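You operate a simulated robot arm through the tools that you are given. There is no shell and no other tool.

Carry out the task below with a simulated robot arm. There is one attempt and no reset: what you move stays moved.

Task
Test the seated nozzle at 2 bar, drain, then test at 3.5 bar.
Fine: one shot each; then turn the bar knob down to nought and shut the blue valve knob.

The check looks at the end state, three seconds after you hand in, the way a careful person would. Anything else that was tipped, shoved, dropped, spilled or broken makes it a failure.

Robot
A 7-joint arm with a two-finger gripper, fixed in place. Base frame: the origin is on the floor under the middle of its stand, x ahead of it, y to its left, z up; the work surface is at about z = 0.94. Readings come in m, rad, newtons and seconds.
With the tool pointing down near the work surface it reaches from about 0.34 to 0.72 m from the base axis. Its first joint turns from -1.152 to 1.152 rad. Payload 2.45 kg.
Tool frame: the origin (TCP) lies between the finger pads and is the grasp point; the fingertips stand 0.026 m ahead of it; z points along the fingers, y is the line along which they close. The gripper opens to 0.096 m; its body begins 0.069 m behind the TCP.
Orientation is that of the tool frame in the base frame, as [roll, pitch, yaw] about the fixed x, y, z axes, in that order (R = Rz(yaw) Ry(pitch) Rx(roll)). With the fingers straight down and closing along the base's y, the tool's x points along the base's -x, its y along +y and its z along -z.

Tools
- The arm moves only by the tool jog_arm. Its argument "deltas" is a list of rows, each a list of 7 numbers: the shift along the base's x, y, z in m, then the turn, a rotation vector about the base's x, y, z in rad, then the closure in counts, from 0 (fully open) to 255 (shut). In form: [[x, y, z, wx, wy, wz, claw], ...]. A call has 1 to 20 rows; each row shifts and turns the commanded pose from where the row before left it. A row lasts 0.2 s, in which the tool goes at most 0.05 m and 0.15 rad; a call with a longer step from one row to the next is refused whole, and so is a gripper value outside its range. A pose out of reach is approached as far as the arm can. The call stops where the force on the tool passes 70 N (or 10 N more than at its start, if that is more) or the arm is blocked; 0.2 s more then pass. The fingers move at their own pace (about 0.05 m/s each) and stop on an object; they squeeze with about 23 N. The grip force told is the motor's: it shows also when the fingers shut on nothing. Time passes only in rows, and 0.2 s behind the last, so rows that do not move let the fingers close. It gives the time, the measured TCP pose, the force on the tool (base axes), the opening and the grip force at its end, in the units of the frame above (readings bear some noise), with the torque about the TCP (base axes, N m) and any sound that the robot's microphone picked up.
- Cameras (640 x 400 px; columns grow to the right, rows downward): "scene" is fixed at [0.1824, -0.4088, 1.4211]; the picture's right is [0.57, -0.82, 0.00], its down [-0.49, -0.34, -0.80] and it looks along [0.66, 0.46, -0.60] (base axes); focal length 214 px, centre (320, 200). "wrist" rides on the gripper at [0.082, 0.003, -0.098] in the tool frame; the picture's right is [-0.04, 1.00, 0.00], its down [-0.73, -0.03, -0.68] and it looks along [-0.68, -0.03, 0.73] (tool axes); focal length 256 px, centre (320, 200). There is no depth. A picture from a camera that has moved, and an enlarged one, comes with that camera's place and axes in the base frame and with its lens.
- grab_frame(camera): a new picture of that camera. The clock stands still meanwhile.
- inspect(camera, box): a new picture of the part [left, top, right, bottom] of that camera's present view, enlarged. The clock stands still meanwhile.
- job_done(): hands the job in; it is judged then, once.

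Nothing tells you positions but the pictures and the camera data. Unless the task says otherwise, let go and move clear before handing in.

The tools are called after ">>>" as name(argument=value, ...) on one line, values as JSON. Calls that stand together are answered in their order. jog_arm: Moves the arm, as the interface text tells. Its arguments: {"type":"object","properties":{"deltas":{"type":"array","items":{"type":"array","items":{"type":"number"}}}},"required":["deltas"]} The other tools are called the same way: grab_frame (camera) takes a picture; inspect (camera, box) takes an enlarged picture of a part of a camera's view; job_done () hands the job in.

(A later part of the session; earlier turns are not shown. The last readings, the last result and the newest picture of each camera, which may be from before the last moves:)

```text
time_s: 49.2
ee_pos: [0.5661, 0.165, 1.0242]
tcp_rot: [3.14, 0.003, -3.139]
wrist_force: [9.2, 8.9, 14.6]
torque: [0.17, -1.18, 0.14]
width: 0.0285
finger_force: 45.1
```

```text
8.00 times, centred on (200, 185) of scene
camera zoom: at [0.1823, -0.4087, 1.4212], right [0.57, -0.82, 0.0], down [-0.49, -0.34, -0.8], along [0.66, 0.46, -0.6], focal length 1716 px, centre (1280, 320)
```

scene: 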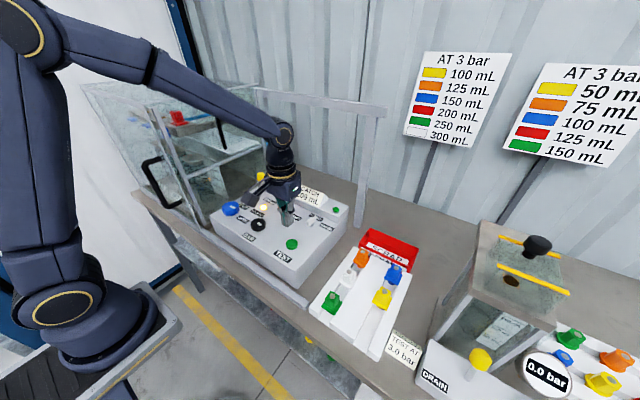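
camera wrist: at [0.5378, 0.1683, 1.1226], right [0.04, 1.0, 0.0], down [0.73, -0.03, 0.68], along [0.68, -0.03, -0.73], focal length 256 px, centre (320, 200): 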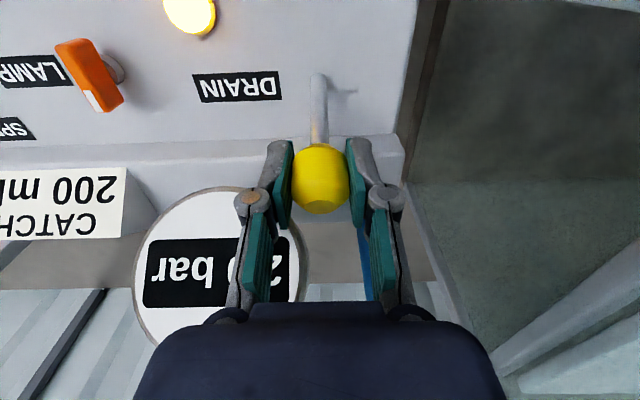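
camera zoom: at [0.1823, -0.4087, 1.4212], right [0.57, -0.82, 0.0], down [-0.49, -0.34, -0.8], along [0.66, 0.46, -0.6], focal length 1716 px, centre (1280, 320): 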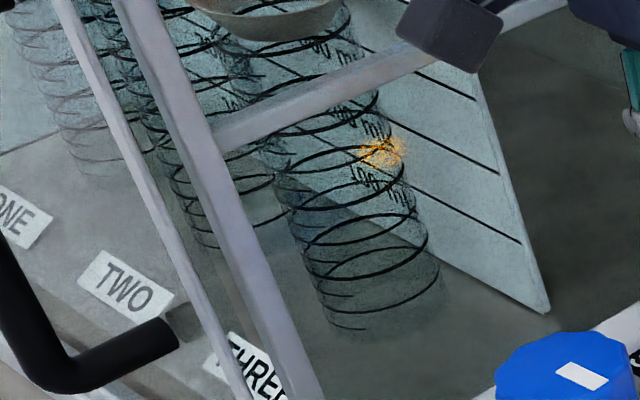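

Cylinder THREE is empty. Returning the lever along the same arc to its original back position.

>>> jog_arm(deltas=[[0.005, 0, 0.002, 0, 0, 0, 255], [0.006, 0, 0.002, 0, 0, 0, 255], [0.006, 0, 0.0015, 0, 0, 0, 255], [0.006, 0, 0.0007, 0, 0, 0, 255], [0.006, 0, 0, 0, 0, 0, 255], [0.006, 0, -0.0005, 0, 0, 0, 255], [0.005, 0, -0.001, 0, 0, 0, 255], [0.005, 0, -0.001, 0, 0, 0, 255], [0.005, 0, -0.0018, 0, 0, 0, 255], [0.005, 0, -0.0018, 0, 0, 0, 255], [0, 0, 0, 0, 0, 0, 255]])

>>> grab_frame(camera="wrist")

>>> inspect(camera="scene", box=[220, 130, 310, 210])

```text
time_s: 51.6
ee_pos: [0.6217, 0.1647, 1.0245]
tcp_rot: [3.141, 0.0, -3.142]
wrist_force: [-14.5, 6.1, 7.1]
torque: [0.05, 1.39, 0.02]
width: 0.0287
finger_force: 45.1
```

```text
taken
camera wrist: at [0.5378, 0.1684, 1.1243], right [0.04, 1.0, 0.0], down [0.73, -0.03, 0.68], along [0.68, -0.03, -0.73], focal length 256 px, centre (320, 200)
```

wrist: 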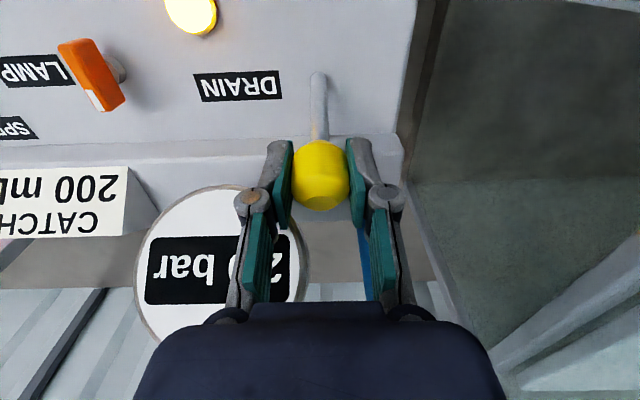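

```text
5.00 times, centred on (265, 170) of scene
camera zoom: at [0.1819, -0.4088, 1.4212], right [0.57, -0.82, 0.0], down [-0.49, -0.34, -0.8], along [0.66, 0.46, -0.6], focal length 1072 px, centre (595, 350)
```

zoom: 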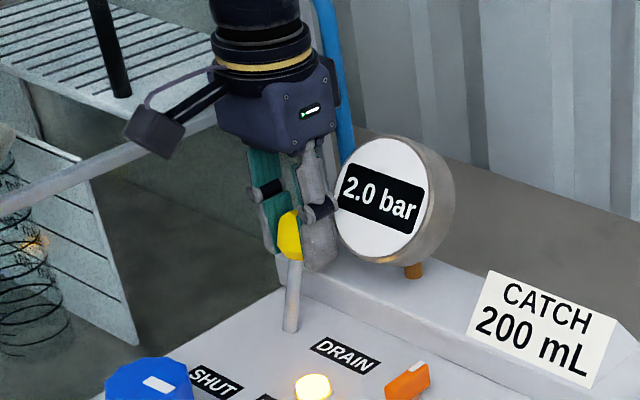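

The lever is back where it was (friction type, stays put). A small extra push to make sure it is seated at its stop.

>>> jog_arm(deltas=[[0.002, 0, -0.001, 0, 0, 0, 255], [0.001, 0, 0, 0, 0, 0, 255]])

>>> inspect(camera="wrist", box=[260, 50, 400, 230])

```text
time_s: 52.2
ee_pos: [0.6237, 0.1655, 1.0222]
tcp_rot: [-3.141, 0.001, -3.141]
wrist_force: [-17.7, 3.6, 19.8]
torque: [0.04, 0.65, -0.03]
width: 0.0287
finger_force: 45.2
```

```text
2.22 times, centred on (330, 140) of wrist
camera zoom: at [0.5396, 0.1684, 1.1234], right [0.04, 1.0, 0.0], down [0.73, -0.03, 0.68], along [0.68, -0.03, -0.73], focal length 569 px, centre (298, 333)
```

zoom: 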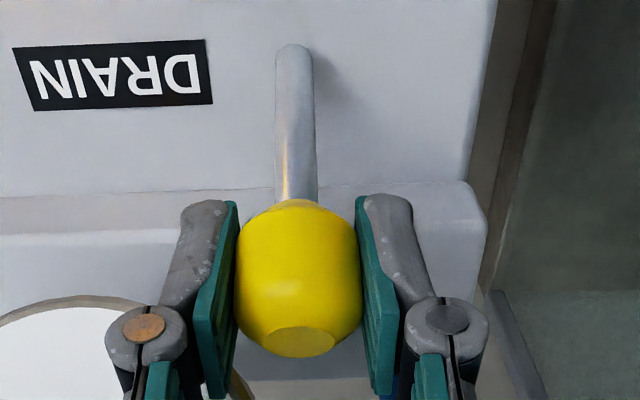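

The lever is firmly back. Releasing, rising straight up, then moving back over the BAR knob (0.474, 0.030) with a +0.7 rad pre-turn for the next three steps.

>>> jog_arm(deltas=[[-0.002, 0, 0, 0, 0, 0, 200], [0, 0, 0, 0, 0, 0, 110], [0, 0, 0, 0, 0, 0, 110], [0, 0, 0.01, 0, 0, 0, 110], [0, 0, 0.03, 0, 0, 0, 110], [0, 0, 0.04, 0, 0, 0, 110], [0, 0, 0.03, 0, 0, 0, 110], [-0.03, -0.02, 0, 0, 0, 0.14, 80], [-0.03, -0.03, 0, 0, 0, 0.14, 60], [-0.03, -0.03, 0, 0, 0, 0.14, 40], [-0.03, -0.03, -0.02, 0, 0, 0.14, 40], [-0.029, -0.025, -0.04, 0, 0, 0.14, 40], [0, 0, -0.04, 0, 0, 0, 40], [0, 0, 0, 0, 0, 0, 40]])

>>> grab_frame(camera="wrist")

>>> inspect(camera="scene", box=[200, 130, 350, 250])

```text
refused: row 12 steps farther than a row can; nothing moved
```

```text
taken
camera wrist: at [0.5396, 0.1684, 1.1234], right [0.04, 1.0, 0.0], down [0.73, -0.03, 0.68], along [0.68, -0.03, -0.73], focal length 256 px, centre (320, 200)
```

wrist: 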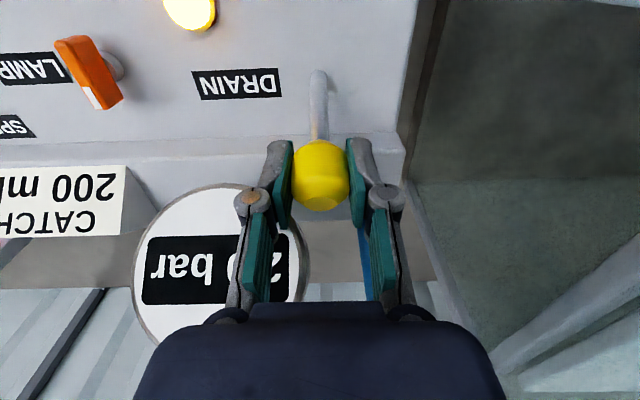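

```text
3.33 times, centred on (275, 190) of scene
camera zoom: at [0.1815, -0.4089, 1.4212], right [0.57, -0.82, 0.0], down [-0.49, -0.34, -0.8], along [0.66, 0.46, -0.6], focal length 715 px, centre (470, 233)
```

zoom: 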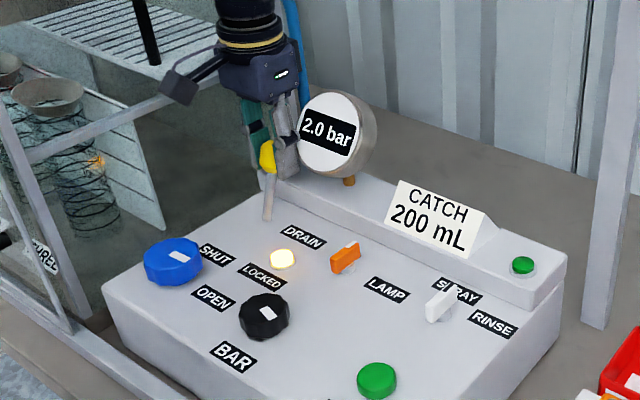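

The call was refused because one row was too long; nothing moved. Repeating with shorter rows.

>>> jog_arm(deltas=[[-0.002, 0, 0, 0, 0, 0, 200], [0, 0, 0, 0, 0, 0, 110], [0, 0, 0, 0, 0, 0, 110], [0, 0, 0.01, 0, 0, 0, 110], [0, 0, 0.03, 0, 0, 0, 110], [0, 0, 0.04, 0, 0, 0, 110], [0, 0, 0.03, 0, 0, 0, 110], [-0.03, -0.02, 0, 0, 0, 0.14, 80], [-0.03, -0.03, 0, 0, 0, 0.14, 60], [-0.03, -0.03, 0, 0, 0, 0.14, 40], [-0.03, -0.03, 0, 0, 0, 0.14, 40], [-0.029, -0.025, -0.02, 0, 0, 0.14, 40], [0, 0, -0.04, 0, 0, 0, 40], [0, 0, -0.04, 0, 0, 0, 40], [0, 0, 0, 0, 0, 0, 40]])

>>> grab_frame(camera="wrist")

>>> inspect(camera="scene", box=[200, 130, 350, 250])

```text
time_s: 55.4
ee_pos: [0.4731, 0.0298, 1.0347]
tcp_rot: [3.142, 0.0, -2.44]
wrist_force: [-0.4, -0.7, 0.1]
torque: [0.0, -0.01, 0.0]
width: 0.0807
finger_force: 0.1
```

```text
taken
camera wrist: at [0.4071, -0.0193, 1.134], right [-0.61, 0.79, 0.0], down [0.58, 0.45, 0.68], along [0.54, 0.42, -0.73], focal length 256 px, centre (320, 200)
```

wrist: 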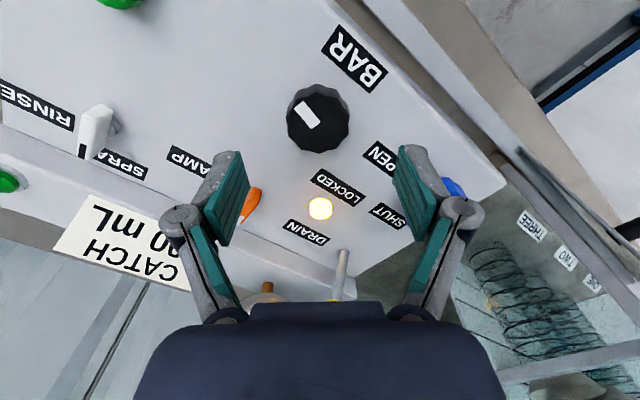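

```text
3.33 times, centred on (275, 190) of scene
camera zoom: at [0.1824, -0.4088, 1.4211], right [0.57, -0.82, 0.0], down [-0.49, -0.34, -0.8], along [0.66, 0.46, -0.6], focal length 715 px, centre (470, 233)
```

zoom: 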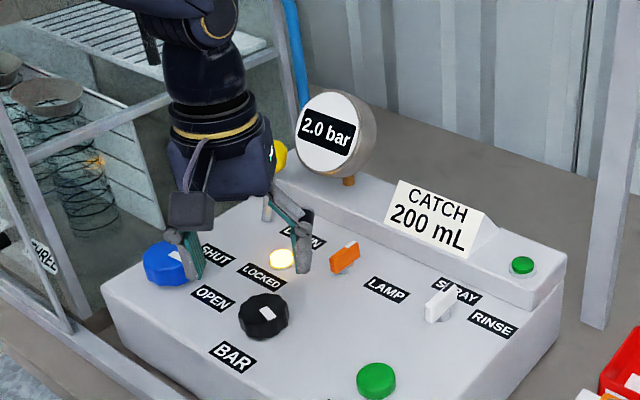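

Centred over the BAR knob again, gauge still 2.0. Descending, gripping, then turning clockwise 1.41 rad for 3.5 bar in stages.

>>> jog_arm(deltas=[[0.001, 0, -0.025, 0, 0, 0, 40], [0, 0, -0.02, 0, 0, 0, 40], [0, 0, -0.0125, 0, 0, 0, 40], [0, 0, 0, 0, 0, 0, 150], [0, 0, 0, 0, 0, 0, 255], [0, 0, 0, 0, 0, 0, 255], [0, 0, 0, 0, 0, 0, 255], [0, 0, 0, 0, 0, 0, 255]])

>>> inspect(camera="wrist", box=[240, 90, 400, 220])

>>> inspect(camera="scene", box=[200, 130, 350, 250])

```text
time_s: 57.2
ee_pos: [0.4751, 0.0299, 0.9759]
tcp_rot: [-3.141, 0.0, -2.443]
wrist_force: [1.0, -1.5, -6.1]
torque: [0.07, -0.39, 0.03]
width: 0.0426
finger_force: 45.4
```

```text
3.08 times, centred on (320, 155) of wrist
camera zoom: at [0.4092, -0.0194, 1.0754], right [-0.61, 0.79, 0.0], down [0.58, 0.45, 0.68], along [0.54, 0.42, -0.73], focal length 788 px, centre (320, 338)
```

zoom: 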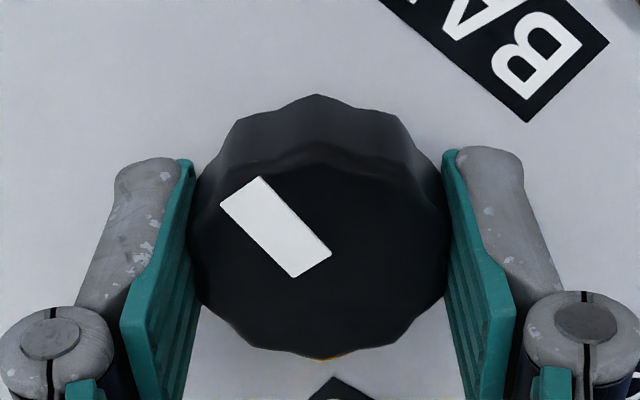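

```text
3.33 times, centred on (275, 190) of scene
camera zoom: at [0.1825, -0.4089, 1.4211], right [0.57, -0.82, 0.0], down [-0.49, -0.34, -0.8], along [0.66, 0.46, -0.6], focal length 715 px, centre (470, 233)
```

zoom: 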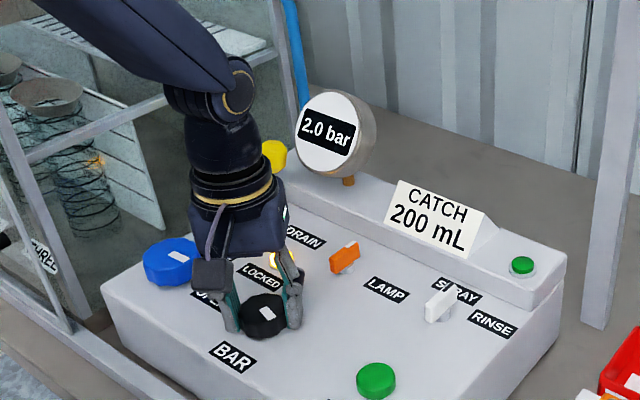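

Gripped at 43 mm with the gauge still at 2.0. Turning clockwise 1.41 rad.

>>> jog_arm(deltas=[[0, 0, 0, 0, 0, -0.1285, 255], [0, 0, 0, 0, 0, -0.1285, 255], [0, 0, 0, 0, 0, -0.1285, 255], [0, 0, 0, 0, 0, -0.1285, 255], [0, 0, 0, 0, 0, -0.1285, 255], [0, 0, 0, 0, 0, -0.1285, 255], [0, 0, 0, 0, 0, -0.1285, 255], [0, 0, 0, 0, 0, -0.1285, 255], [0, 0, 0, 0, 0, -0.1285, 255], [0, 0, 0, 0, 0, -0.1285, 255], [0, 0, 0, 0, 0, -0.1285, 255], [0, 0, 0, 0, 0, 0, 255], [0, 0, 0, 0, 0, 0, 255], [0, 0, 0, 0, 0, 0, 255], [0, 0, 0, 0, 0, 0, 255], [0, 0, 0, 0, 0, 0, 255], [0, 0, 0, 0, 0, 0, 255]])

>>> inspect(camera="scene", box=[260, 150, 300, 180])

>>> grab_frame(camera="wrist")

```text
time_s: 60.8
ee_pos: [0.4753, 0.0288, 0.9759]
tcp_rot: [3.139, 0.002, 2.431]
wrist_force: [7.1, -9.1, 28.7]
torque: [-0.06, -0.21, -0.02]
width: 0.0427
finger_force: 45.0
```

```text
13.33 times, centred on (280, 165) of scene
camera zoom: at [0.1821, -0.4091, 1.4211], right [0.57, -0.82, 0.0], down [-0.49, -0.34, -0.8], along [0.66, 0.46, -0.6], focal length 2860 px, centre (853, 667)
```

zoom: 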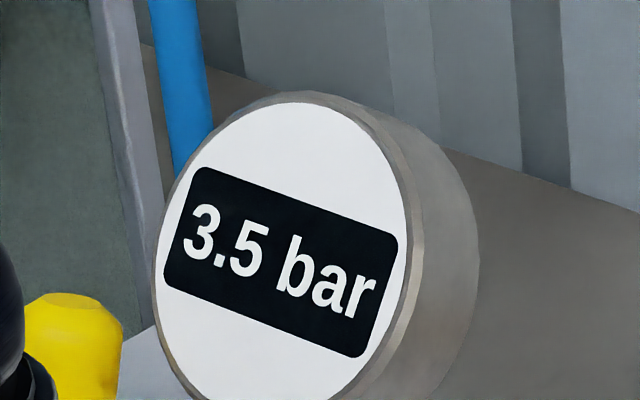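

```text
taken
camera wrist: at [0.4136, 0.0857, 1.0749], right [0.68, 0.73, 0.0], down [0.53, -0.5, 0.68], along [0.5, -0.46, -0.73], focal length 256 px, centre (320, 200)
```

wrist: 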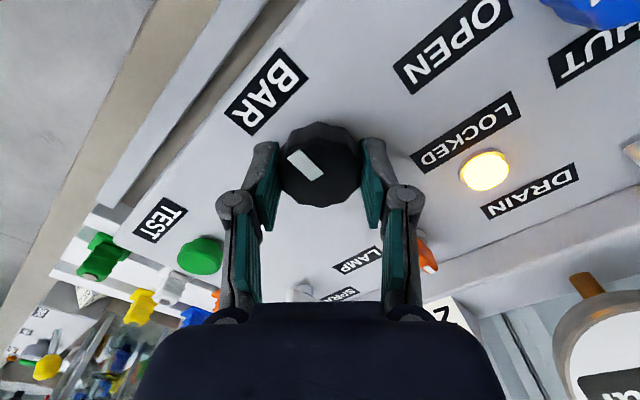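

Gauge reads 3.5 bar. Releasing the knob, rising, closing the fingers, turning back to neutral yaw and going above the TEST button.

>>> jog_arm(deltas=[[0, 0, 0, 0, 0, 0, 150], [0, 0, 0, 0, 0, 0, 60], [0, 0, 0, 0, 0, 0, 60], [0, 0, 0, 0, 0, 0, 60], [0, 0, 0.015, 0, 0, 0, 60], [0, 0, 0.03, 0, 0, 0, 60], [0, -0.02, 0.03, 0, 0, 0.11, 255], [0, -0.025, 0.01, 0, 0, 0.12, 255], [0, -0.025, 0, 0, 0, 0.12, 255], [0, -0.025, 0, 0, 0, 0.12, 255], [0, -0.025, 0, 0, 0, 0.12, 255], [0, -0.0145, 0, 0, 0, 0.12, 255], [0, 0, 0, 0, 0, 0, 255]])

>>> grab_frame(camera="wrist")

>>> inspect(camera="scene", box=[150, 110, 330, 230])

```text
time_s: 63.6
ee_pos: [0.475, -0.1036, 1.059]
tcp_rot: [3.141, -0.001, -3.141]
wrist_force: [0.7, 0.4, 0.0]
torque: [-0.01, -0.02, 0.02]
width: 0.0
finger_force: 22.6
```

```text
taken
camera wrist: at [0.3906, -0.1002, 1.1591], right [0.04, 1.0, 0.0], down [0.73, -0.03, 0.68], along [0.68, -0.03, -0.73], focal length 256 px, centre (320, 200)
```

wrist: 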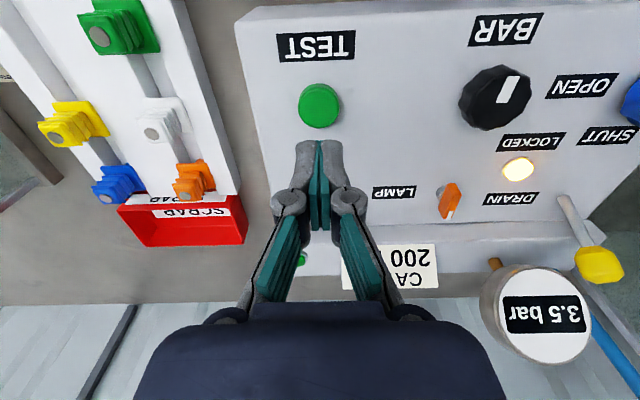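

```text
3.33 times, centred on (240, 170) of scene
camera zoom: at [0.1824, -0.4089, 1.4211], right [0.57, -0.82, 0.0], down [-0.49, -0.34, -0.8], along [0.66, 0.46, -0.6], focal length 715 px, centre (587, 300)
```

zoom: 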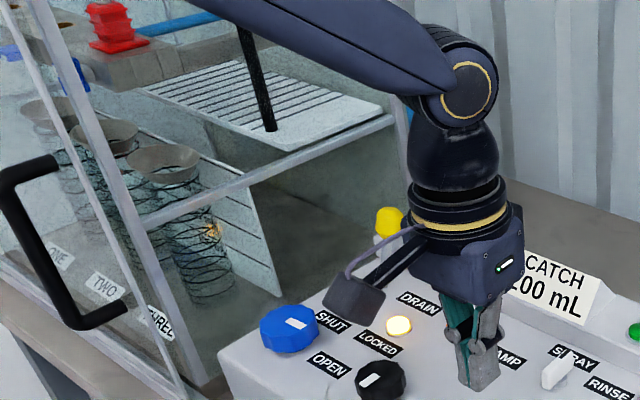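

Gauge 3.5 bar, cylinder empty, lever back, SPRAY selected. Descending to just above the TEST button as before.

>>> jog_arm(deltas=[[0, -0.001, -0.03, 0, 0, 0, 255], [0, 0, -0.025, 0, 0, 0, 255], [0, 0, -0.012, 0, 0, 0, 255], [0, 0, -0.005, 0, 0, 0, 255], [0, 0, 0, 0, 0, 0, 255]])

>>> inspect(camera="wrist", box=[260, 100, 380, 220])

```text
time_s: 64.8
ee_pos: [0.4761, -0.1042, 0.988]
tcp_rot: [3.14, -0.001, 3.14]
wrist_force: [0.9, 0.5, 0.4]
torque: [0.02, -0.01, 0.02]
width: 0.0003
finger_force: 23.0
```

```text
3.33 times, centred on (320, 160) of wrist
camera zoom: at [0.3916, -0.1009, 1.0876], right [0.04, 1.0, 0.0], down [0.73, -0.03, 0.68], along [0.68, -0.03, -0.73], focal length 853 px, centre (320, 333)
```

zoom: 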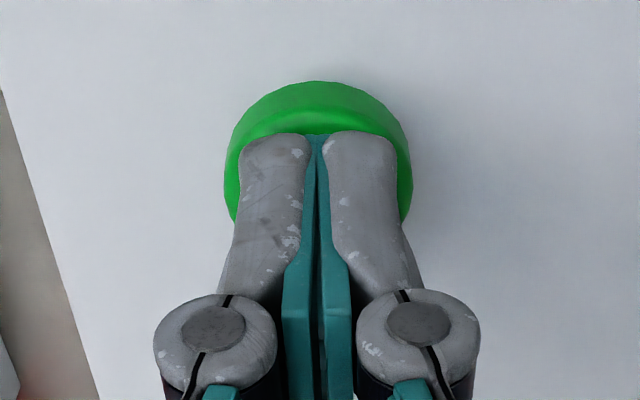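

Aligned over the button. Pressing down in small steps for a single click.

>>> jog_arm(deltas=[[0, 0, -0.003, 0, 0, 0, 255], [0, 0, -0.003, 0, 0, 0, 255], [0, 0, -0.002, 0, 0, 0, 255]])

>>> inspect(camera="scene", box=[150, 110, 330, 260])

```text
time_s: 65.6
ee_pos: [0.4748, -0.1055, 0.9799]
tcp_rot: [3.141, 0.0, 3.141]
wrist_force: [1.4, 0.5, 1.9]
torque: [-0.02, -0.04, -0.06]
width: 0.0061
finger_force: 29.0
heard: click
```

```text
2.67 times, centred on (240, 185) of scene
camera zoom: at [0.1824, -0.4088, 1.4211], right [0.57, -0.82, 0.0], down [-0.49, -0.34, -0.8], along [0.66, 0.46, -0.6], focal length 572 px, centre (533, 240)
```

zoom: 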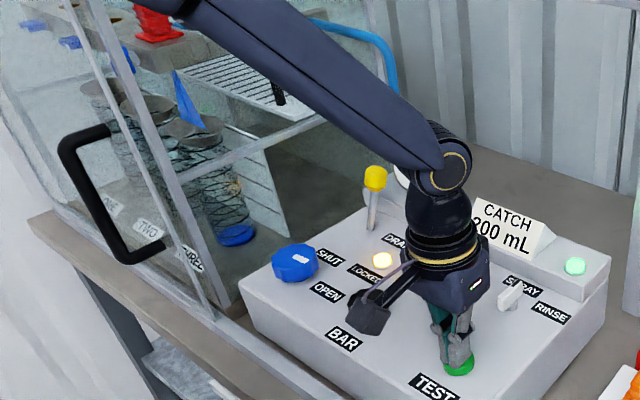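

The second shot has started (click heard, spray on, run lamp lit). Lifting straight off the button and waiting for it to finish.

>>> jog_arm(deltas=[[0, 0, 0.01, 0, 0, 0, 255], [0, 0, 0.02, 0, 0, 0, 255], [0, 0, 0.03, 0, 0, 0, 255], [0, 0.01, 0.01, 0, 0, 0, 255], [0, 0, 0, 0, 0, 0, 255], [0, 0, 0, 0, 0, 0, 255], [0, 0, 0, 0, 0, 0, 255], [0, 0, 0, 0, 0, 0, 255], [0, 0, 0, 0, 0, 0, 255], [0, 0, 0, 0, 0, 0, 255], [0, 0, 0, 0, 0, 0, 255], [0, 0, 0, 0, 0, 0, 255], [0, 0, 0, 0, 0, 0, 255], [0, 0, 0, 0, 0, 0, 255], [0, 0, 0, 0, 0, 0, 255]])

>>> inspect(camera="scene", box=[150, 110, 330, 260])

```text
time_s: 68.8
ee_pos: [0.4749, -0.0952, 1.0494]
tcp_rot: [-3.14, 0.001, 3.141]
wrist_force: [-0.1, -0.4, 0.4]
torque: [0.01, 0.01, -0.04]
width: 0.0
finger_force: 28.5
```

```text
2.67 times, centred on (240, 185) of scene
camera zoom: at [0.1824, -0.4088, 1.4211], right [0.57, -0.82, 0.0], down [-0.49, -0.34, -0.8], along [0.66, 0.46, -0.6], focal length 572 px, centre (533, 240)
```

zoom: 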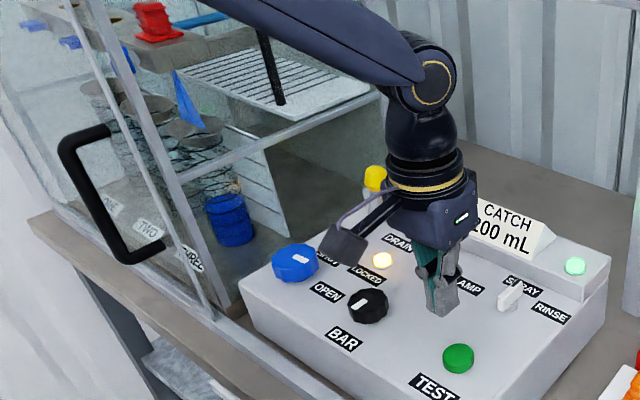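

Still spraying and level rising. Waiting for the run lamp to go out.

>>> jog_arm(deltas=[[0, 0, 0, 0, 0, 0, 255], [0, 0, 0, 0, 0, 0, 255], [0, 0, 0, 0, 0, 0, 255], [0, 0, 0, 0, 0, 0, 255], [0, 0, 0, 0, 0, 0, 255], [0, 0, 0, 0, 0, 0, 255], [0, 0, 0, 0, 0, 0, 255], [0, 0, 0, 0, 0, 0, 255], [0, 0, 0, 0, 0, 0, 255], [0, 0, 0, 0, 0, 0, 255]])

>>> inspect(camera="scene", box=[150, 110, 330, 260])

>>> grab_frame(camera="wrist")

```text
time_s: 71.0
ee_pos: [0.4753, -0.0958, 1.0494]
tcp_rot: [3.141, 0.0, 3.14]
wrist_force: [-0.1, -0.4, -0.7]
torque: [-0.04, -0.01, -0.03]
width: 0.0
finger_force: 28.5
```

```text
2.67 times, centred on (240, 185) of scene
camera zoom: at [0.1824, -0.4088, 1.4211], right [0.57, -0.82, 0.0], down [-0.49, -0.34, -0.8], along [0.66, 0.46, -0.6], focal length 572 px, centre (533, 240)
```

zoom: 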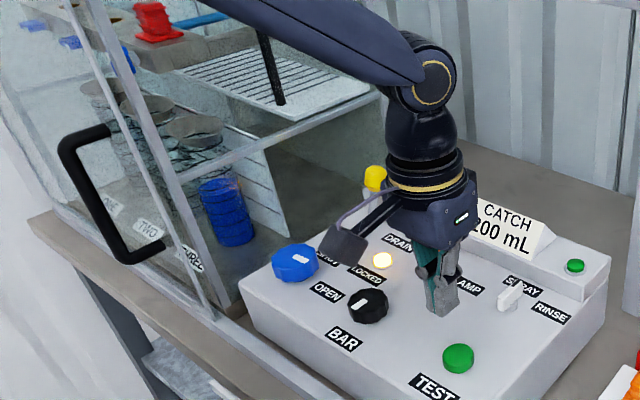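

```text
taken
camera wrist: at [0.3911, -0.0923, 1.1494], right [0.04, 1.0, 0.0], down [0.73, -0.03, 0.68], along [0.68, -0.03, -0.73], focal length 256 px, centre (320, 200)
```

wrist: 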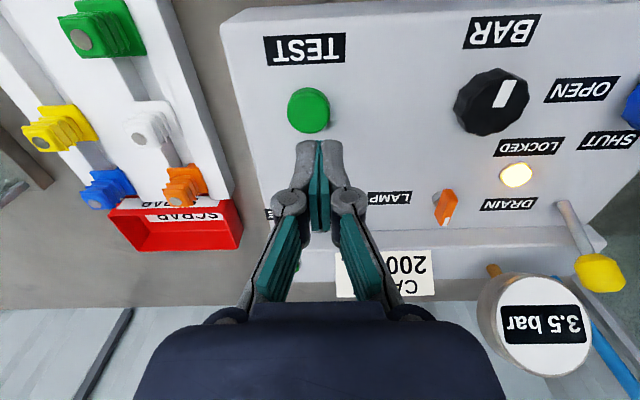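

The second shot is complete (run lamp off, catch in cylinder THREE). Now turning BAR down to zero: moving over the knob with a -0.7 rad pre-turn, fingers open.

>>> jog_arm(deltas=[[0, 0.02, 0.01, 0, 0, -0.14, 40], [0, 0.027, 0, 0, 0, -0.14, 40], [0, 0.027, 0, 0, 0, -0.14, 40], [0, 0.027, 0, 0, 0, -0.14, 40], [0, 0.0245, 0, 0, 0, -0.14, 40], [0, 0, -0.02, 0, 0, 0, 40], [0, 0, 0, 0, 0, 0, 40]])

>>> grab_frame(camera="wrist")

```text
time_s: 72.6
ee_pos: [0.4723, 0.0293, 1.0407]
tcp_rot: [-3.141, 0.001, 2.438]
wrist_force: [0.4, 0.4, 0.6]
torque: [0.01, 0.05, 0.01]
width: 0.081
finger_force: 0.1
```

```text
taken
camera wrist: at [0.4108, 0.0855, 1.1398], right [0.68, 0.74, 0.0], down [0.54, -0.5, 0.68], along [0.5, -0.46, -0.73], focal length 256 px, centre (320, 200)
```

wrist: 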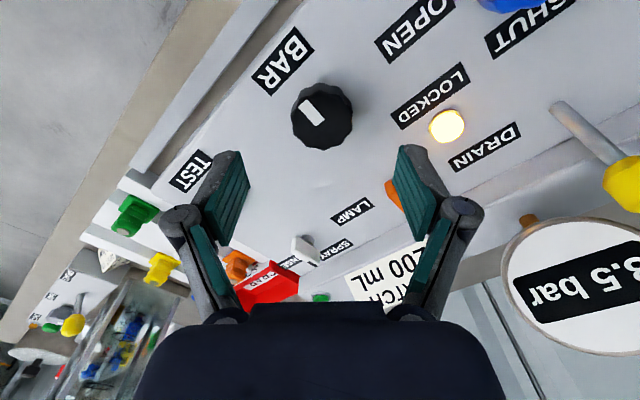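

Aligned over the BAR knob. Descending and gripping, then turning counter-clockwise.

>>> jog_arm(deltas=[[0.001, 0, -0.03, 0, 0, 0, 40], [0, 0, -0.022, 0, 0, 0, 40], [0, 0, -0.0115, 0, 0, 0, 40], [0, 0, 0, 0, 0, 0, 150], [0, 0, 0, 0, 0, 0, 255], [0, 0, 0, 0, 0, 0, 255], [0, 0, 0, 0, 0, 0, 255], [0, 0, 0, 0, 0, 0, 255]])

>>> inspect(camera="wrist", box=[240, 90, 400, 220])

```text
time_s: 74.4
ee_pos: [0.475, 0.0308, 0.9758]
tcp_rot: [-3.139, 0.0, 2.44]
wrist_force: [-2.8, -3.9, -3.5]
torque: [-0.18, 0.0, 0.01]
width: 0.043
finger_force: 45.0
```

```text
3.08 times, centred on (320, 155) of wrist
camera zoom: at [0.4127, 0.0858, 1.0757], right [0.68, 0.74, 0.0], down [0.54, -0.5, 0.68], along [0.5, -0.46, -0.73], focal length 788 px, centre (320, 338)
```

zoom: 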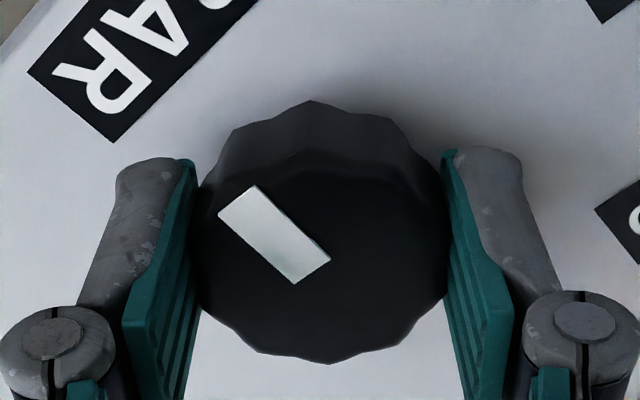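

Gripped. Turning counter-clockwise 1.85 rad in this first sweep.

>>> jog_arm(deltas=[[0, 0, 0, 0, 0, 0.13, 255], [0, 0, 0, 0, 0, 0.13, 255], [0, 0, 0, 0, 0, 0.13, 255], [0, 0, 0, 0, 0, 0.13, 255], [0, 0, 0, 0, 0, 0.13, 255], [0, 0, 0, 0, 0, 0.13, 255], [0, 0, 0, 0, 0, 0.13, 255], [0, 0, 0, 0, 0, 0.13, 255], [0, 0, 0, 0, 0, 0.13, 255], [0, 0, 0, 0, 0, 0.13, 255], [0, 0, 0, 0, 0, 0.13, 255], [0, 0, 0, 0, 0, 0.13, 255], [0, 0, 0, 0, 0, 0.13, 255], [0, 0, 0, 0, 0, 0.13, 255], [0, 0, 0, 0, 0, 0, 255], [0, 0, 0, 0, 0, 0, 255]])

>>> inspect(camera="scene", box=[220, 140, 320, 230])

>>> grab_frame(camera="wrist")

```text
time_s: 77.8
ee_pos: [0.4751, 0.0292, 0.9762]
tcp_rot: [-3.141, -0.001, -2.023]
wrist_force: [-8.2, -5.0, -17.0]
torque: [-0.13, 0.22, 0.02]
width: 0.0426
finger_force: 45.1
```

```text
4.44 times, centred on (270, 185) of scene
camera zoom: at [0.1824, -0.409, 1.4211], right [0.57, -0.82, 0.0], down [-0.49, -0.34, -0.8], along [0.66, 0.46, -0.6], focal length 953 px, centre (542, 267)
```

zoom: 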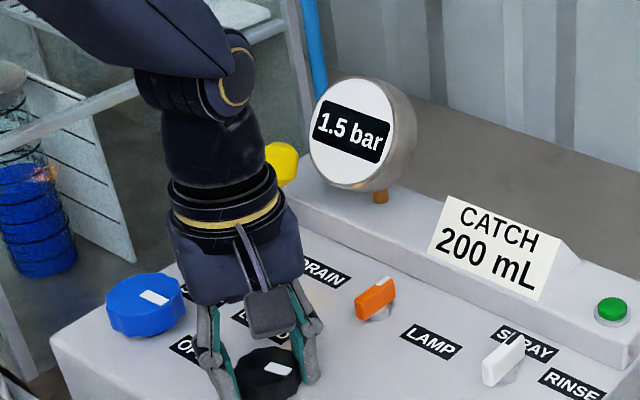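

```text
taken
camera wrist: at [0.4344, -0.0422, 1.0758], right [-0.88, 0.47, 0.0], down [0.35, 0.65, 0.68], along [0.32, 0.6, -0.73], focal length 256 px, centre (320, 200)
```

wrist: 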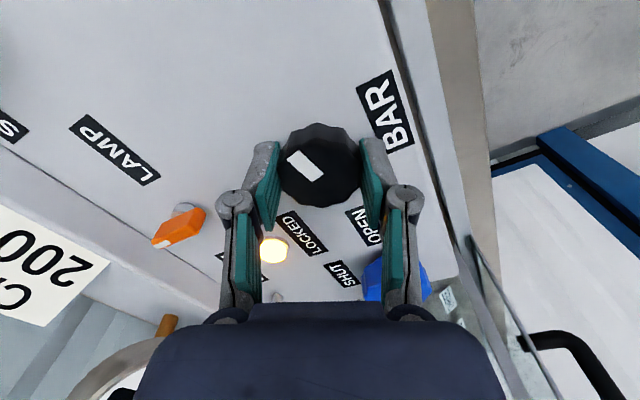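

Gauge now 1.5 bar. Releasing, turning the tool back, and regripping for the last ~1.5 rad.

>>> jog_arm(deltas=[[0, 0, 0, 0, 0, 0, 150], [0, 0, 0, 0, 0, 0, 40], [0, 0, 0, 0, 0, 0, 40], [0, 0, 0, 0, 0, 0, 40], [0, 0, 0.02, 0, 0, 0, 40], [0, 0, 0.03, 0, 0, -0.13, 40], [0, 0, 0, 0, 0, -0.14, 40], [0, 0, 0, 0, 0, -0.14, 40], [0, 0, 0, 0, 0, -0.14, 40], [0, 0, 0, 0, 0, -0.14, 40], [0, 0, 0, 0, 0, -0.14, 40], [0, 0, 0, 0, 0, -0.14, 40], [0, 0, 0, 0, 0, -0.14, 40], [0, 0, 0, 0, 0, -0.14, 40], [0, 0, 0, 0, 0, -0.14, 40], [0, 0, 0, 0, 0, -0.14, 40], [0, 0, 0, 0, 0, 0, 40]])

>>> grab_frame(camera="wrist")

```text
time_s: 81.4
ee_pos: [0.4746, 0.03, 1.026]
tcp_rot: [3.141, 0.002, 2.727]
wrist_force: [-0.5, 0.0, 0.5]
torque: [-0.01, -0.01, 0.01]
width: 0.0809
finger_force: 0.1
```

```text
taken
camera wrist: at [0.3997, 0.0657, 1.1256], right [0.44, 0.9, 0.0], down [0.66, -0.32, 0.68], along [0.61, -0.3, -0.73], focal length 256 px, centre (320, 200)
```

wrist: 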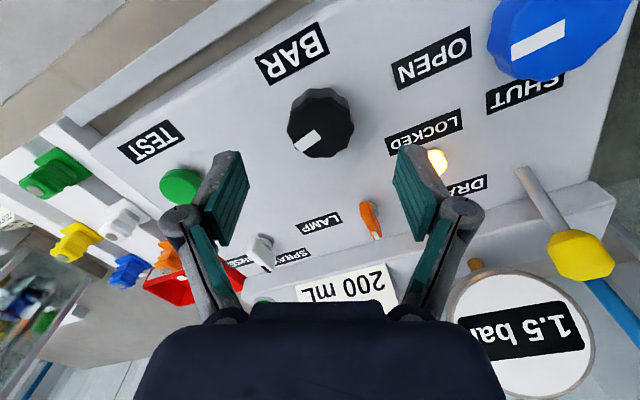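

Gauge steady at 1.5, knob centred. Descending, gripping, and turning counter-clockwise the remaining angle.

>>> jog_arm(deltas=[[0, 0, -0.025, 0, 0, 0, 40], [0, 0, -0.015, 0, 0, 0, 40], [0, 0, -0.0095, 0, 0, 0, 40], [0, 0, 0, 0, 0, 0, 150], [0, 0, 0, 0, 0, 0, 255], [0, 0, 0, 0, 0, 0, 255], [0, 0, 0, 0, 0, 0, 255], [0, 0, 0, 0, 0, 0, 255], [0, 0, 0, 0, 0, 0.13, 255], [0, 0, 0, 0, 0, 0.13, 255], [0, 0, 0, 0, 0, 0.13, 255], [0, 0, 0, 0, 0, 0.13, 255], [0, 0, 0, 0, 0, 0.13, 255], [0, 0, 0, 0, 0, 0.13, 255], [0, 0, 0, 0, 0, 0.13, 255], [0, 0, 0, 0, 0, 0.13, 255], [0, 0, 0, 0, 0, 0.13, 255], [0, 0, 0, 0, 0, 0.13, 255]])

>>> inspect(camera="scene", box=[220, 140, 320, 230])

>>> grab_frame(camera="wrist")

```text
time_s: 85.2
ee_pos: [0.4753, 0.0293, 0.9753]
tcp_rot: [3.14, -0.002, -2.252]
wrist_force: [-2.4, 0.1, -34.6]
torque: [-0.31, 0.32, -0.04]
width: 0.0433
finger_force: 44.6
```

```text
4.44 times, centred on (270, 185) of scene
camera zoom: at [0.1829, -0.4088, 1.4211], right [0.57, -0.82, 0.0], down [-0.49, -0.34, -0.8], along [0.66, 0.46, -0.6], focal length 953 px, centre (542, 267)
```

zoom: 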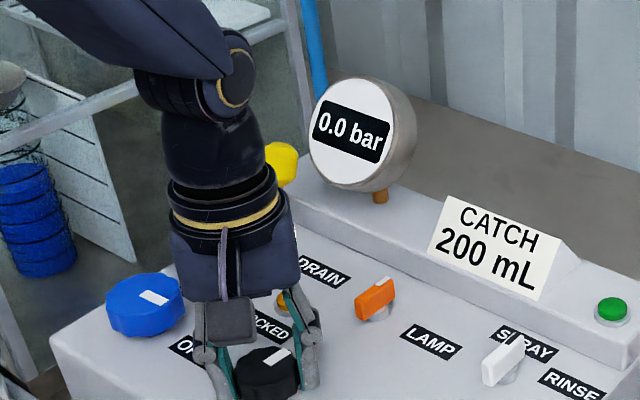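

```text
taken
camera wrist: at [0.4191, -0.0316, 1.0755], right [-0.75, 0.66, 0.0], down [0.49, 0.55, 0.68], along [0.45, 0.51, -0.74], focal length 256 px, centre (320, 200)
```

wrist: 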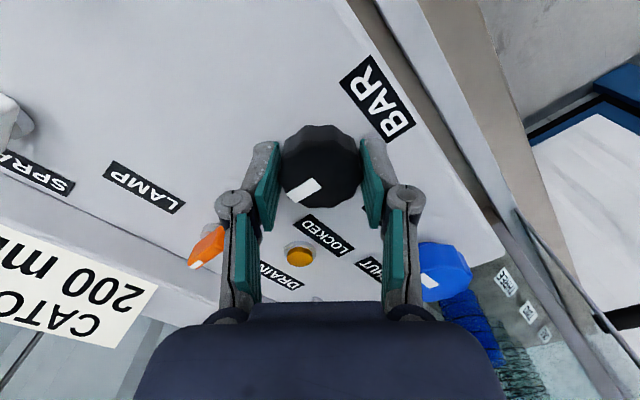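

Gauge is at 0.0 and the LOCKED lamp is off. About 0.18 rad remains to the knob's original zero; turning gently to feel the stop.

>>> jog_arm(deltas=[[0, 0, -0.001, 0, 0, 0.07, 255], [0, 0, 0, 0, 0, 0.06, 255], [0, 0, 0, 0, 0, 0, 255]])

>>> inspect(camera="wrist", box=[240, 90, 400, 220])

```text
time_s: 86.0
ee_pos: [0.4757, 0.0296, 0.9754]
tcp_rot: [3.141, 0.001, -2.122]
wrist_force: [-9.0, 5.4, -3.8]
torque: [0.04, 0.46, -0.34]
width: 0.0432
finger_force: 45.0
```

```text
3.08 times, centred on (320, 155) of wrist
camera zoom: at [0.4278, -0.0374, 1.0754], right [-0.83, 0.56, 0.0], down [0.41, 0.61, 0.68], along [0.38, 0.56, -0.73], focal length 788 px, centre (320, 338)
```

zoom: 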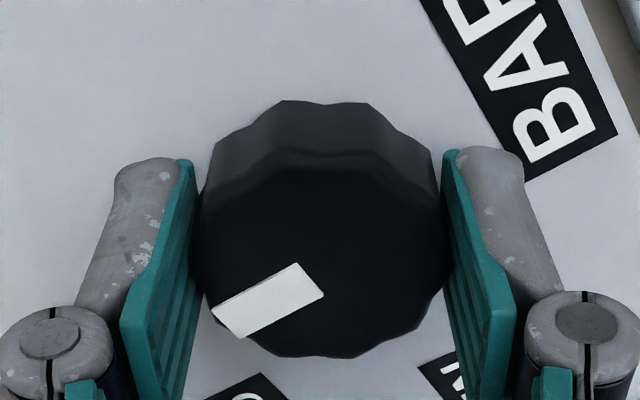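

The pointer is back at +x and the torque is starting to rise. One more small nudge confirms the stop, then I'll relax and release.

>>> jog_arm(deltas=[[0, 0, 0, 0, 0, 0.05, 255], [0, 0, 0, 0, 0, 0, 255]])

>>> inspect(camera="scene", box=[220, 140, 320, 230])

```text
time_s: 86.6
ee_pos: [0.4753, 0.0302, 0.9757]
tcp_rot: [3.141, 0.002, -2.072]
wrist_force: [-8.3, 12.3, -0.7]
torque: [0.84, 0.14, -0.28]
width: 0.043
finger_force: 44.7
```

```text
4.44 times, centred on (270, 185) of scene
camera zoom: at [0.1822, -0.4085, 1.4213], right [0.57, -0.82, 0.0], down [-0.49, -0.34, -0.8], along [0.66, 0.46, -0.6], focal length 953 px, centre (542, 267)
```

zoom: 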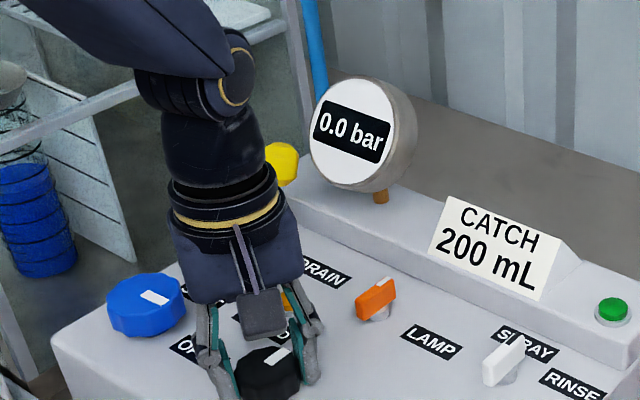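

BAR is at its zero stop with the gauge at 0.0. Releasing, rising, returning to neutral yaw and moving over the blue knob.

>>> jog_arm(deltas=[[0, 0, 0, 0, 0, -0.02, 255], [0, 0, 0, 0, 0, 0, 150], [0, 0, 0, 0, 0, 0, 60], [0, 0, 0, 0, 0, 0, 60], [0, 0, 0, 0, 0, 0, 60], [0, 0, 0.02, 0, 0, 0, 60], [0, 0, 0.03, 0, 0, 0, 60], [0, 0, 0.03, 0, 0, -0.13, 60], [0, 0.02, 0, 0, 0, -0.13, 60], [0, 0.02, 0, 0, 0, -0.13, 60], [0, 0.02, 0, 0, 0, -0.13, 60], [0, 0.02, 0, 0, 0, -0.13, 60], [0, 0.02, 0, 0, 0, -0.13, 60], [0, 0.02, 0, 0, 0, -0.13, 60], [0, 0.014, 0, 0, 0, -0.14, 60], [0, 0, 0, 0, 0, 0, 60]])

>>> grab_frame(camera="wrist")

>>> inspect(camera="scene", box=[150, 110, 330, 260])

```text
time_s: 90.0
ee_pos: [0.475, 0.1632, 1.0554]
tcp_rot: [3.141, 0.0, 3.137]
wrist_force: [-0.6, 0.7, -0.9]
torque: [0.03, -0.01, 0.01]
width: 0.0734
finger_force: 0.1
```

```text
taken
camera wrist: at [0.392, 0.1673, 1.1548], right [0.04, 1.0, 0.0], down [0.73, -0.03, 0.68], along [0.68, -0.03, -0.73], focal length 256 px, centre (320, 200)
```

wrist: 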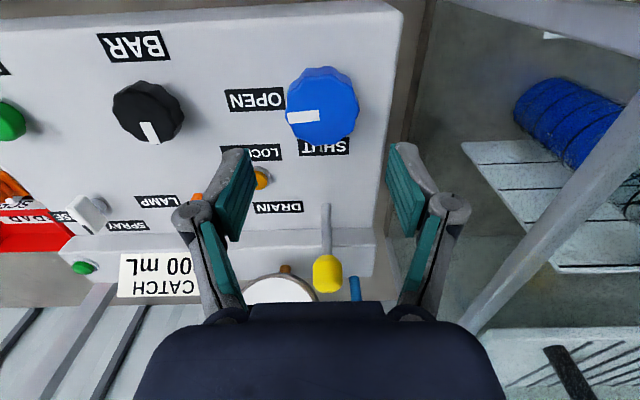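

```text
2.67 times, centred on (240, 185) of scene
camera zoom: at [0.1824, -0.4088, 1.4211], right [0.57, -0.82, 0.0], down [-0.49, -0.34, -0.8], along [0.66, 0.46, -0.6], focal length 572 px, centre (533, 240)
```

zoom: 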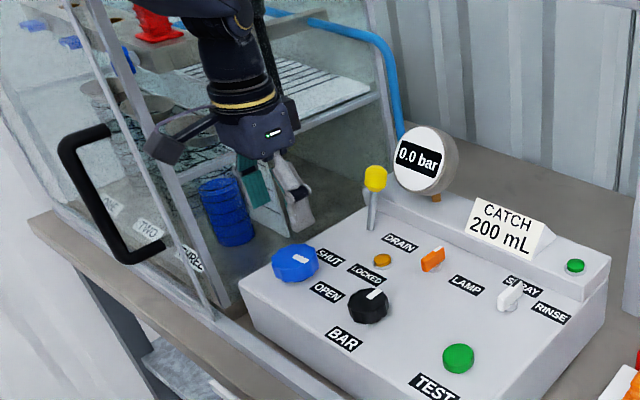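

Gauge 0.0, everything else unchanged. The tool is above the blue knob; descending and gripping it.

>>> jog_arm(deltas=[[0.0005, 0.001, -0.03, 0, 0, 0, 55], [0, 0, -0.025, 0, 0, 0, 55], [0, 0, -0.015, 0, 0, 0, 55], [0, 0, -0.008, 0, 0, 0, 55], [0, 0, 0, 0, 0, 0, 150], [0, 0, 0, 0, 0, 0, 255], [0, 0, 0, 0, 0, 0, 255], [0, 0, 0, 0, 0, 0, 255]])

>>> grab_frame(camera="wrist")

```text
time_s: 91.8
ee_pos: [0.4754, 0.1635, 0.9779]
tcp_rot: [-3.141, 0.0, 3.14]
wrist_force: [-0.1, 2.9, -1.7]
torque: [0.17, -0.33, -0.03]
width: 0.0529
finger_force: 45.1
```

```text
taken
camera wrist: at [0.3925, 0.1685, 1.0777], right [0.04, 1.0, 0.0], down [0.73, -0.03, 0.68], along [0.68, -0.03, -0.73], focal length 256 px, centre (320, 200)
```

wrist: 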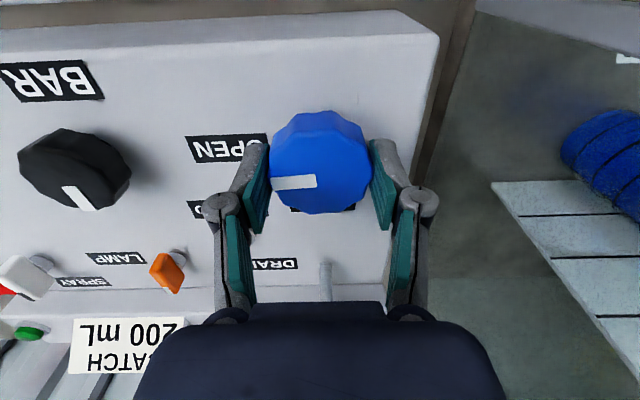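

The blue knob is gripped. Turning counter-clockwise about 90° back to SHUT.

>>> jog_arm(deltas=[[0, 0, 0, 0, 0, 0.13, 255], [0, 0, 0, 0, 0, 0.13, 255], [0, 0, 0, 0, 0, 0.13, 255], [0, 0, 0, 0, 0, 0.13, 255], [0, 0, 0, 0, 0, 0.13, 255], [0, 0, 0, 0, 0, 0.13, 255], [0, 0, 0, 0, 0, 0.13, 255], [0, 0, 0, 0, 0, 0.13, 255], [0, 0, 0, 0, 0, 0.13, 255], [0, 0, 0, 0, 0, 0.13, 255], [0, 0, 0, 0, 0, 0.13, 255], [0, 0, 0, 0, 0, 0.1, 255], [0, 0, 0, 0, 0, 0, 255]])

>>> grab_frame(camera="wrist")

>>> inspect(camera="scene", box=[150, 110, 330, 260])

```text
time_s: 94.6
ee_pos: [0.4753, 0.1657, 0.9783]
tcp_rot: [3.141, -0.001, -1.611]
wrist_force: [-8.4, 12.1, -3.7]
torque: [0.86, 0.38, -0.09]
width: 0.0527
finger_force: 45.1
```

```text
taken
camera wrist: at [0.4668, 0.0843, 1.0778], right [-1.0, 0.08, 0.0], down [0.06, 0.73, 0.68], along [0.05, 0.68, -0.73], focal length 256 px, centre (320, 200)
```

wrist: 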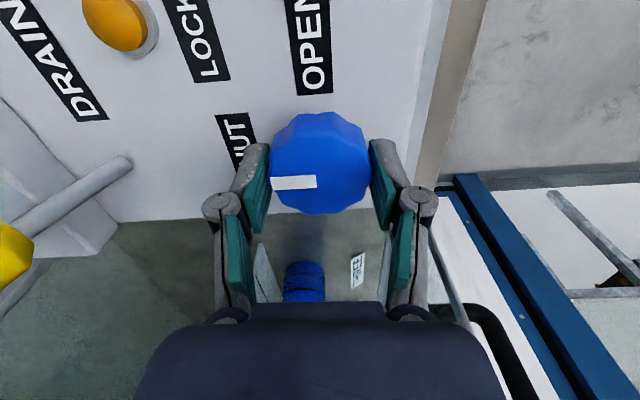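

```text
2.67 times, centred on (240, 185) of scene
camera zoom: at [0.1822, -0.4085, 1.4213], right [0.57, -0.82, 0.0], down [-0.49, -0.34, -0.8], along [0.66, 0.46, -0.6], focal length 572 px, centre (533, 240)
```

zoom: 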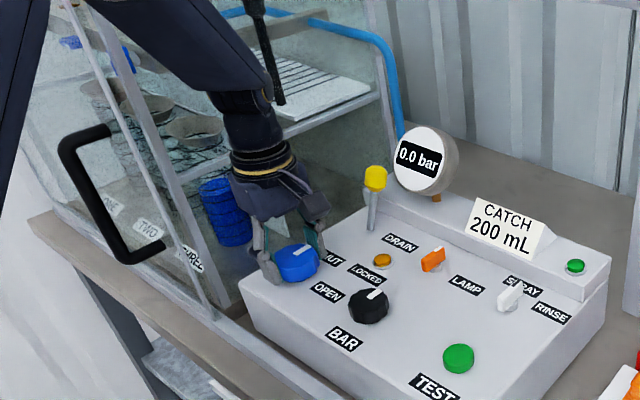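

Nearly at SHUT; turning slightly more to reach the stop.

>>> jog_arm(deltas=[[0, 0, 0, 0, 0, 0.05, 255], [0, 0, 0, 0, 0, 0.05, 255], [0, 0, 0, 0, 0, 0, 255]])

>>> inspect(camera="wrist", box=[220, 90, 420, 220])

```text
time_s: 95.4
ee_pos: [0.4754, 0.1642, 0.978]
tcp_rot: [-3.14, -0.003, -1.516]
wrist_force: [-10.5, -1.7, 10.5]
torque: [-0.1, 0.58, -1.36]
width: 0.0531
finger_force: 45.4
```

```text
3.08 times, centred on (320, 155) of wrist
camera zoom: at [0.4746, 0.0827, 1.0779], right [-1.0, -0.02, 0.0], down [-0.01, 0.74, 0.68], along [-0.01, 0.68, -0.74], focal length 788 px, centre (320, 338)
```

zoom: 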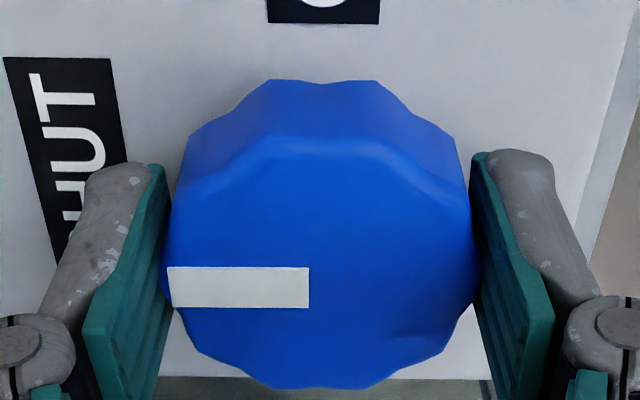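

The stop is reached (1.4 N·m) with the pointer at SHUT. Relaxing the twist, releasing, and rising clear.

>>> jog_arm(deltas=[[0, 0, 0, 0, 0, -0.07, 255], [0, 0, 0, 0, 0, 0, 150], [0, 0, 0, 0, 0, 0, 50], [0, 0, 0, 0, 0, 0, 50], [0, 0, 0, 0, 0, 0, 50], [0, 0, 0.01, 0, 0, 0, 50], [0, 0, 0.03, 0, 0, 0, 50], [0, 0, 0.04, 0, 0, 0, 50], [0, -0.02, 0.04, 0, 0, 0, 50], [-0.01, -0.03, 0.03, 0, 0, -0.14, 50], [-0.01, -0.03, 0.03, 0, 0, -0.14, 50], [-0.01, -0.03, 0.03, 0, 0, -0.14, 50], [-0.01, -0.03, 0.03, 0, 0, -0.14, 50], [-0.01, -0.02, 0.03, 0, 0, -0.14, 50], [-0.01, -0.01, 0.02, 0, 0, -0.14, 50], [0, 0, 0.02, 0, 0, -0.14, 50], [0, 0, 0, 0, 0, -0.14, 50], [0, 0, 0, 0, 0, -0.14, 50], [0, 0, 0, 0, 0, -0.14, 50], [0, 0, 0, 0, 0, -0.14, 50]])

>>> grab_frame(camera="wrist")

>>> grab_frame(camera="scene")

>>> inspect(camera="scene", box=[150, 110, 330, 260])

```text
time_s: 99.6
ee_pos: [0.4141, -0.0055, 1.2876]
tcp_rot: [3.142, -0.002, -3.124]
wrist_force: [0.0, -0.4, -0.3]
torque: [-0.01, 0.01, 0.0]
width: 0.0772
finger_force: 0.0
```

```text
taken
camera wrist: at [0.3318, -0.003, 1.3875], right [0.02, 1.0, 0.0], down [0.73, -0.02, 0.68], along [0.68, -0.02, -0.73], focal length 256 px, centre (320, 200)
```

wrist: 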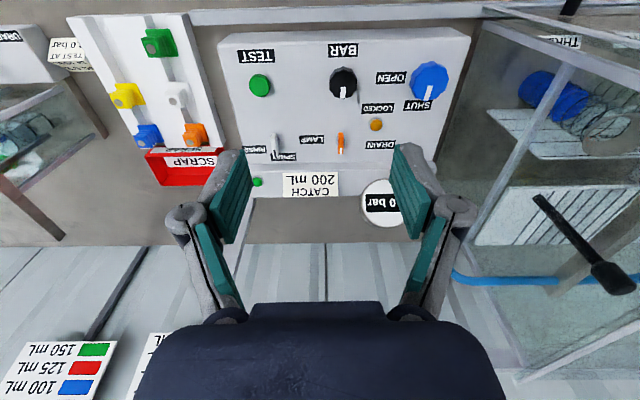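

```text
taken
```

scene: 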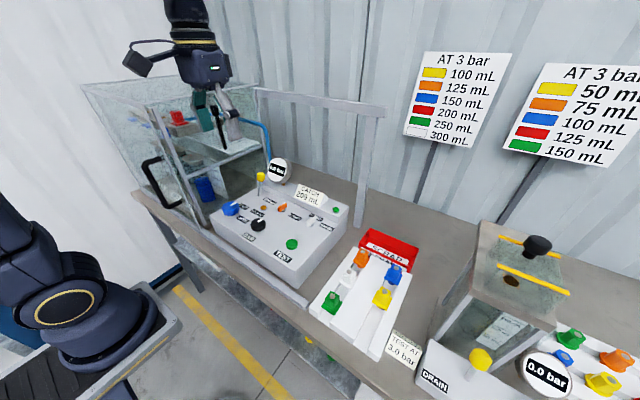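

```text
2.67 times, centred on (240, 185) of scene
camera zoom: at [0.1824, -0.4088, 1.4211], right [0.57, -0.82, 0.0], down [-0.49, -0.34, -0.8], along [0.66, 0.46, -0.6], focal length 572 px, centre (533, 240)
```

zoom: 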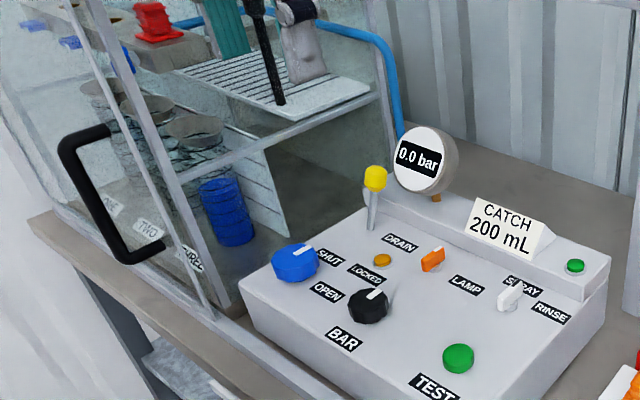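

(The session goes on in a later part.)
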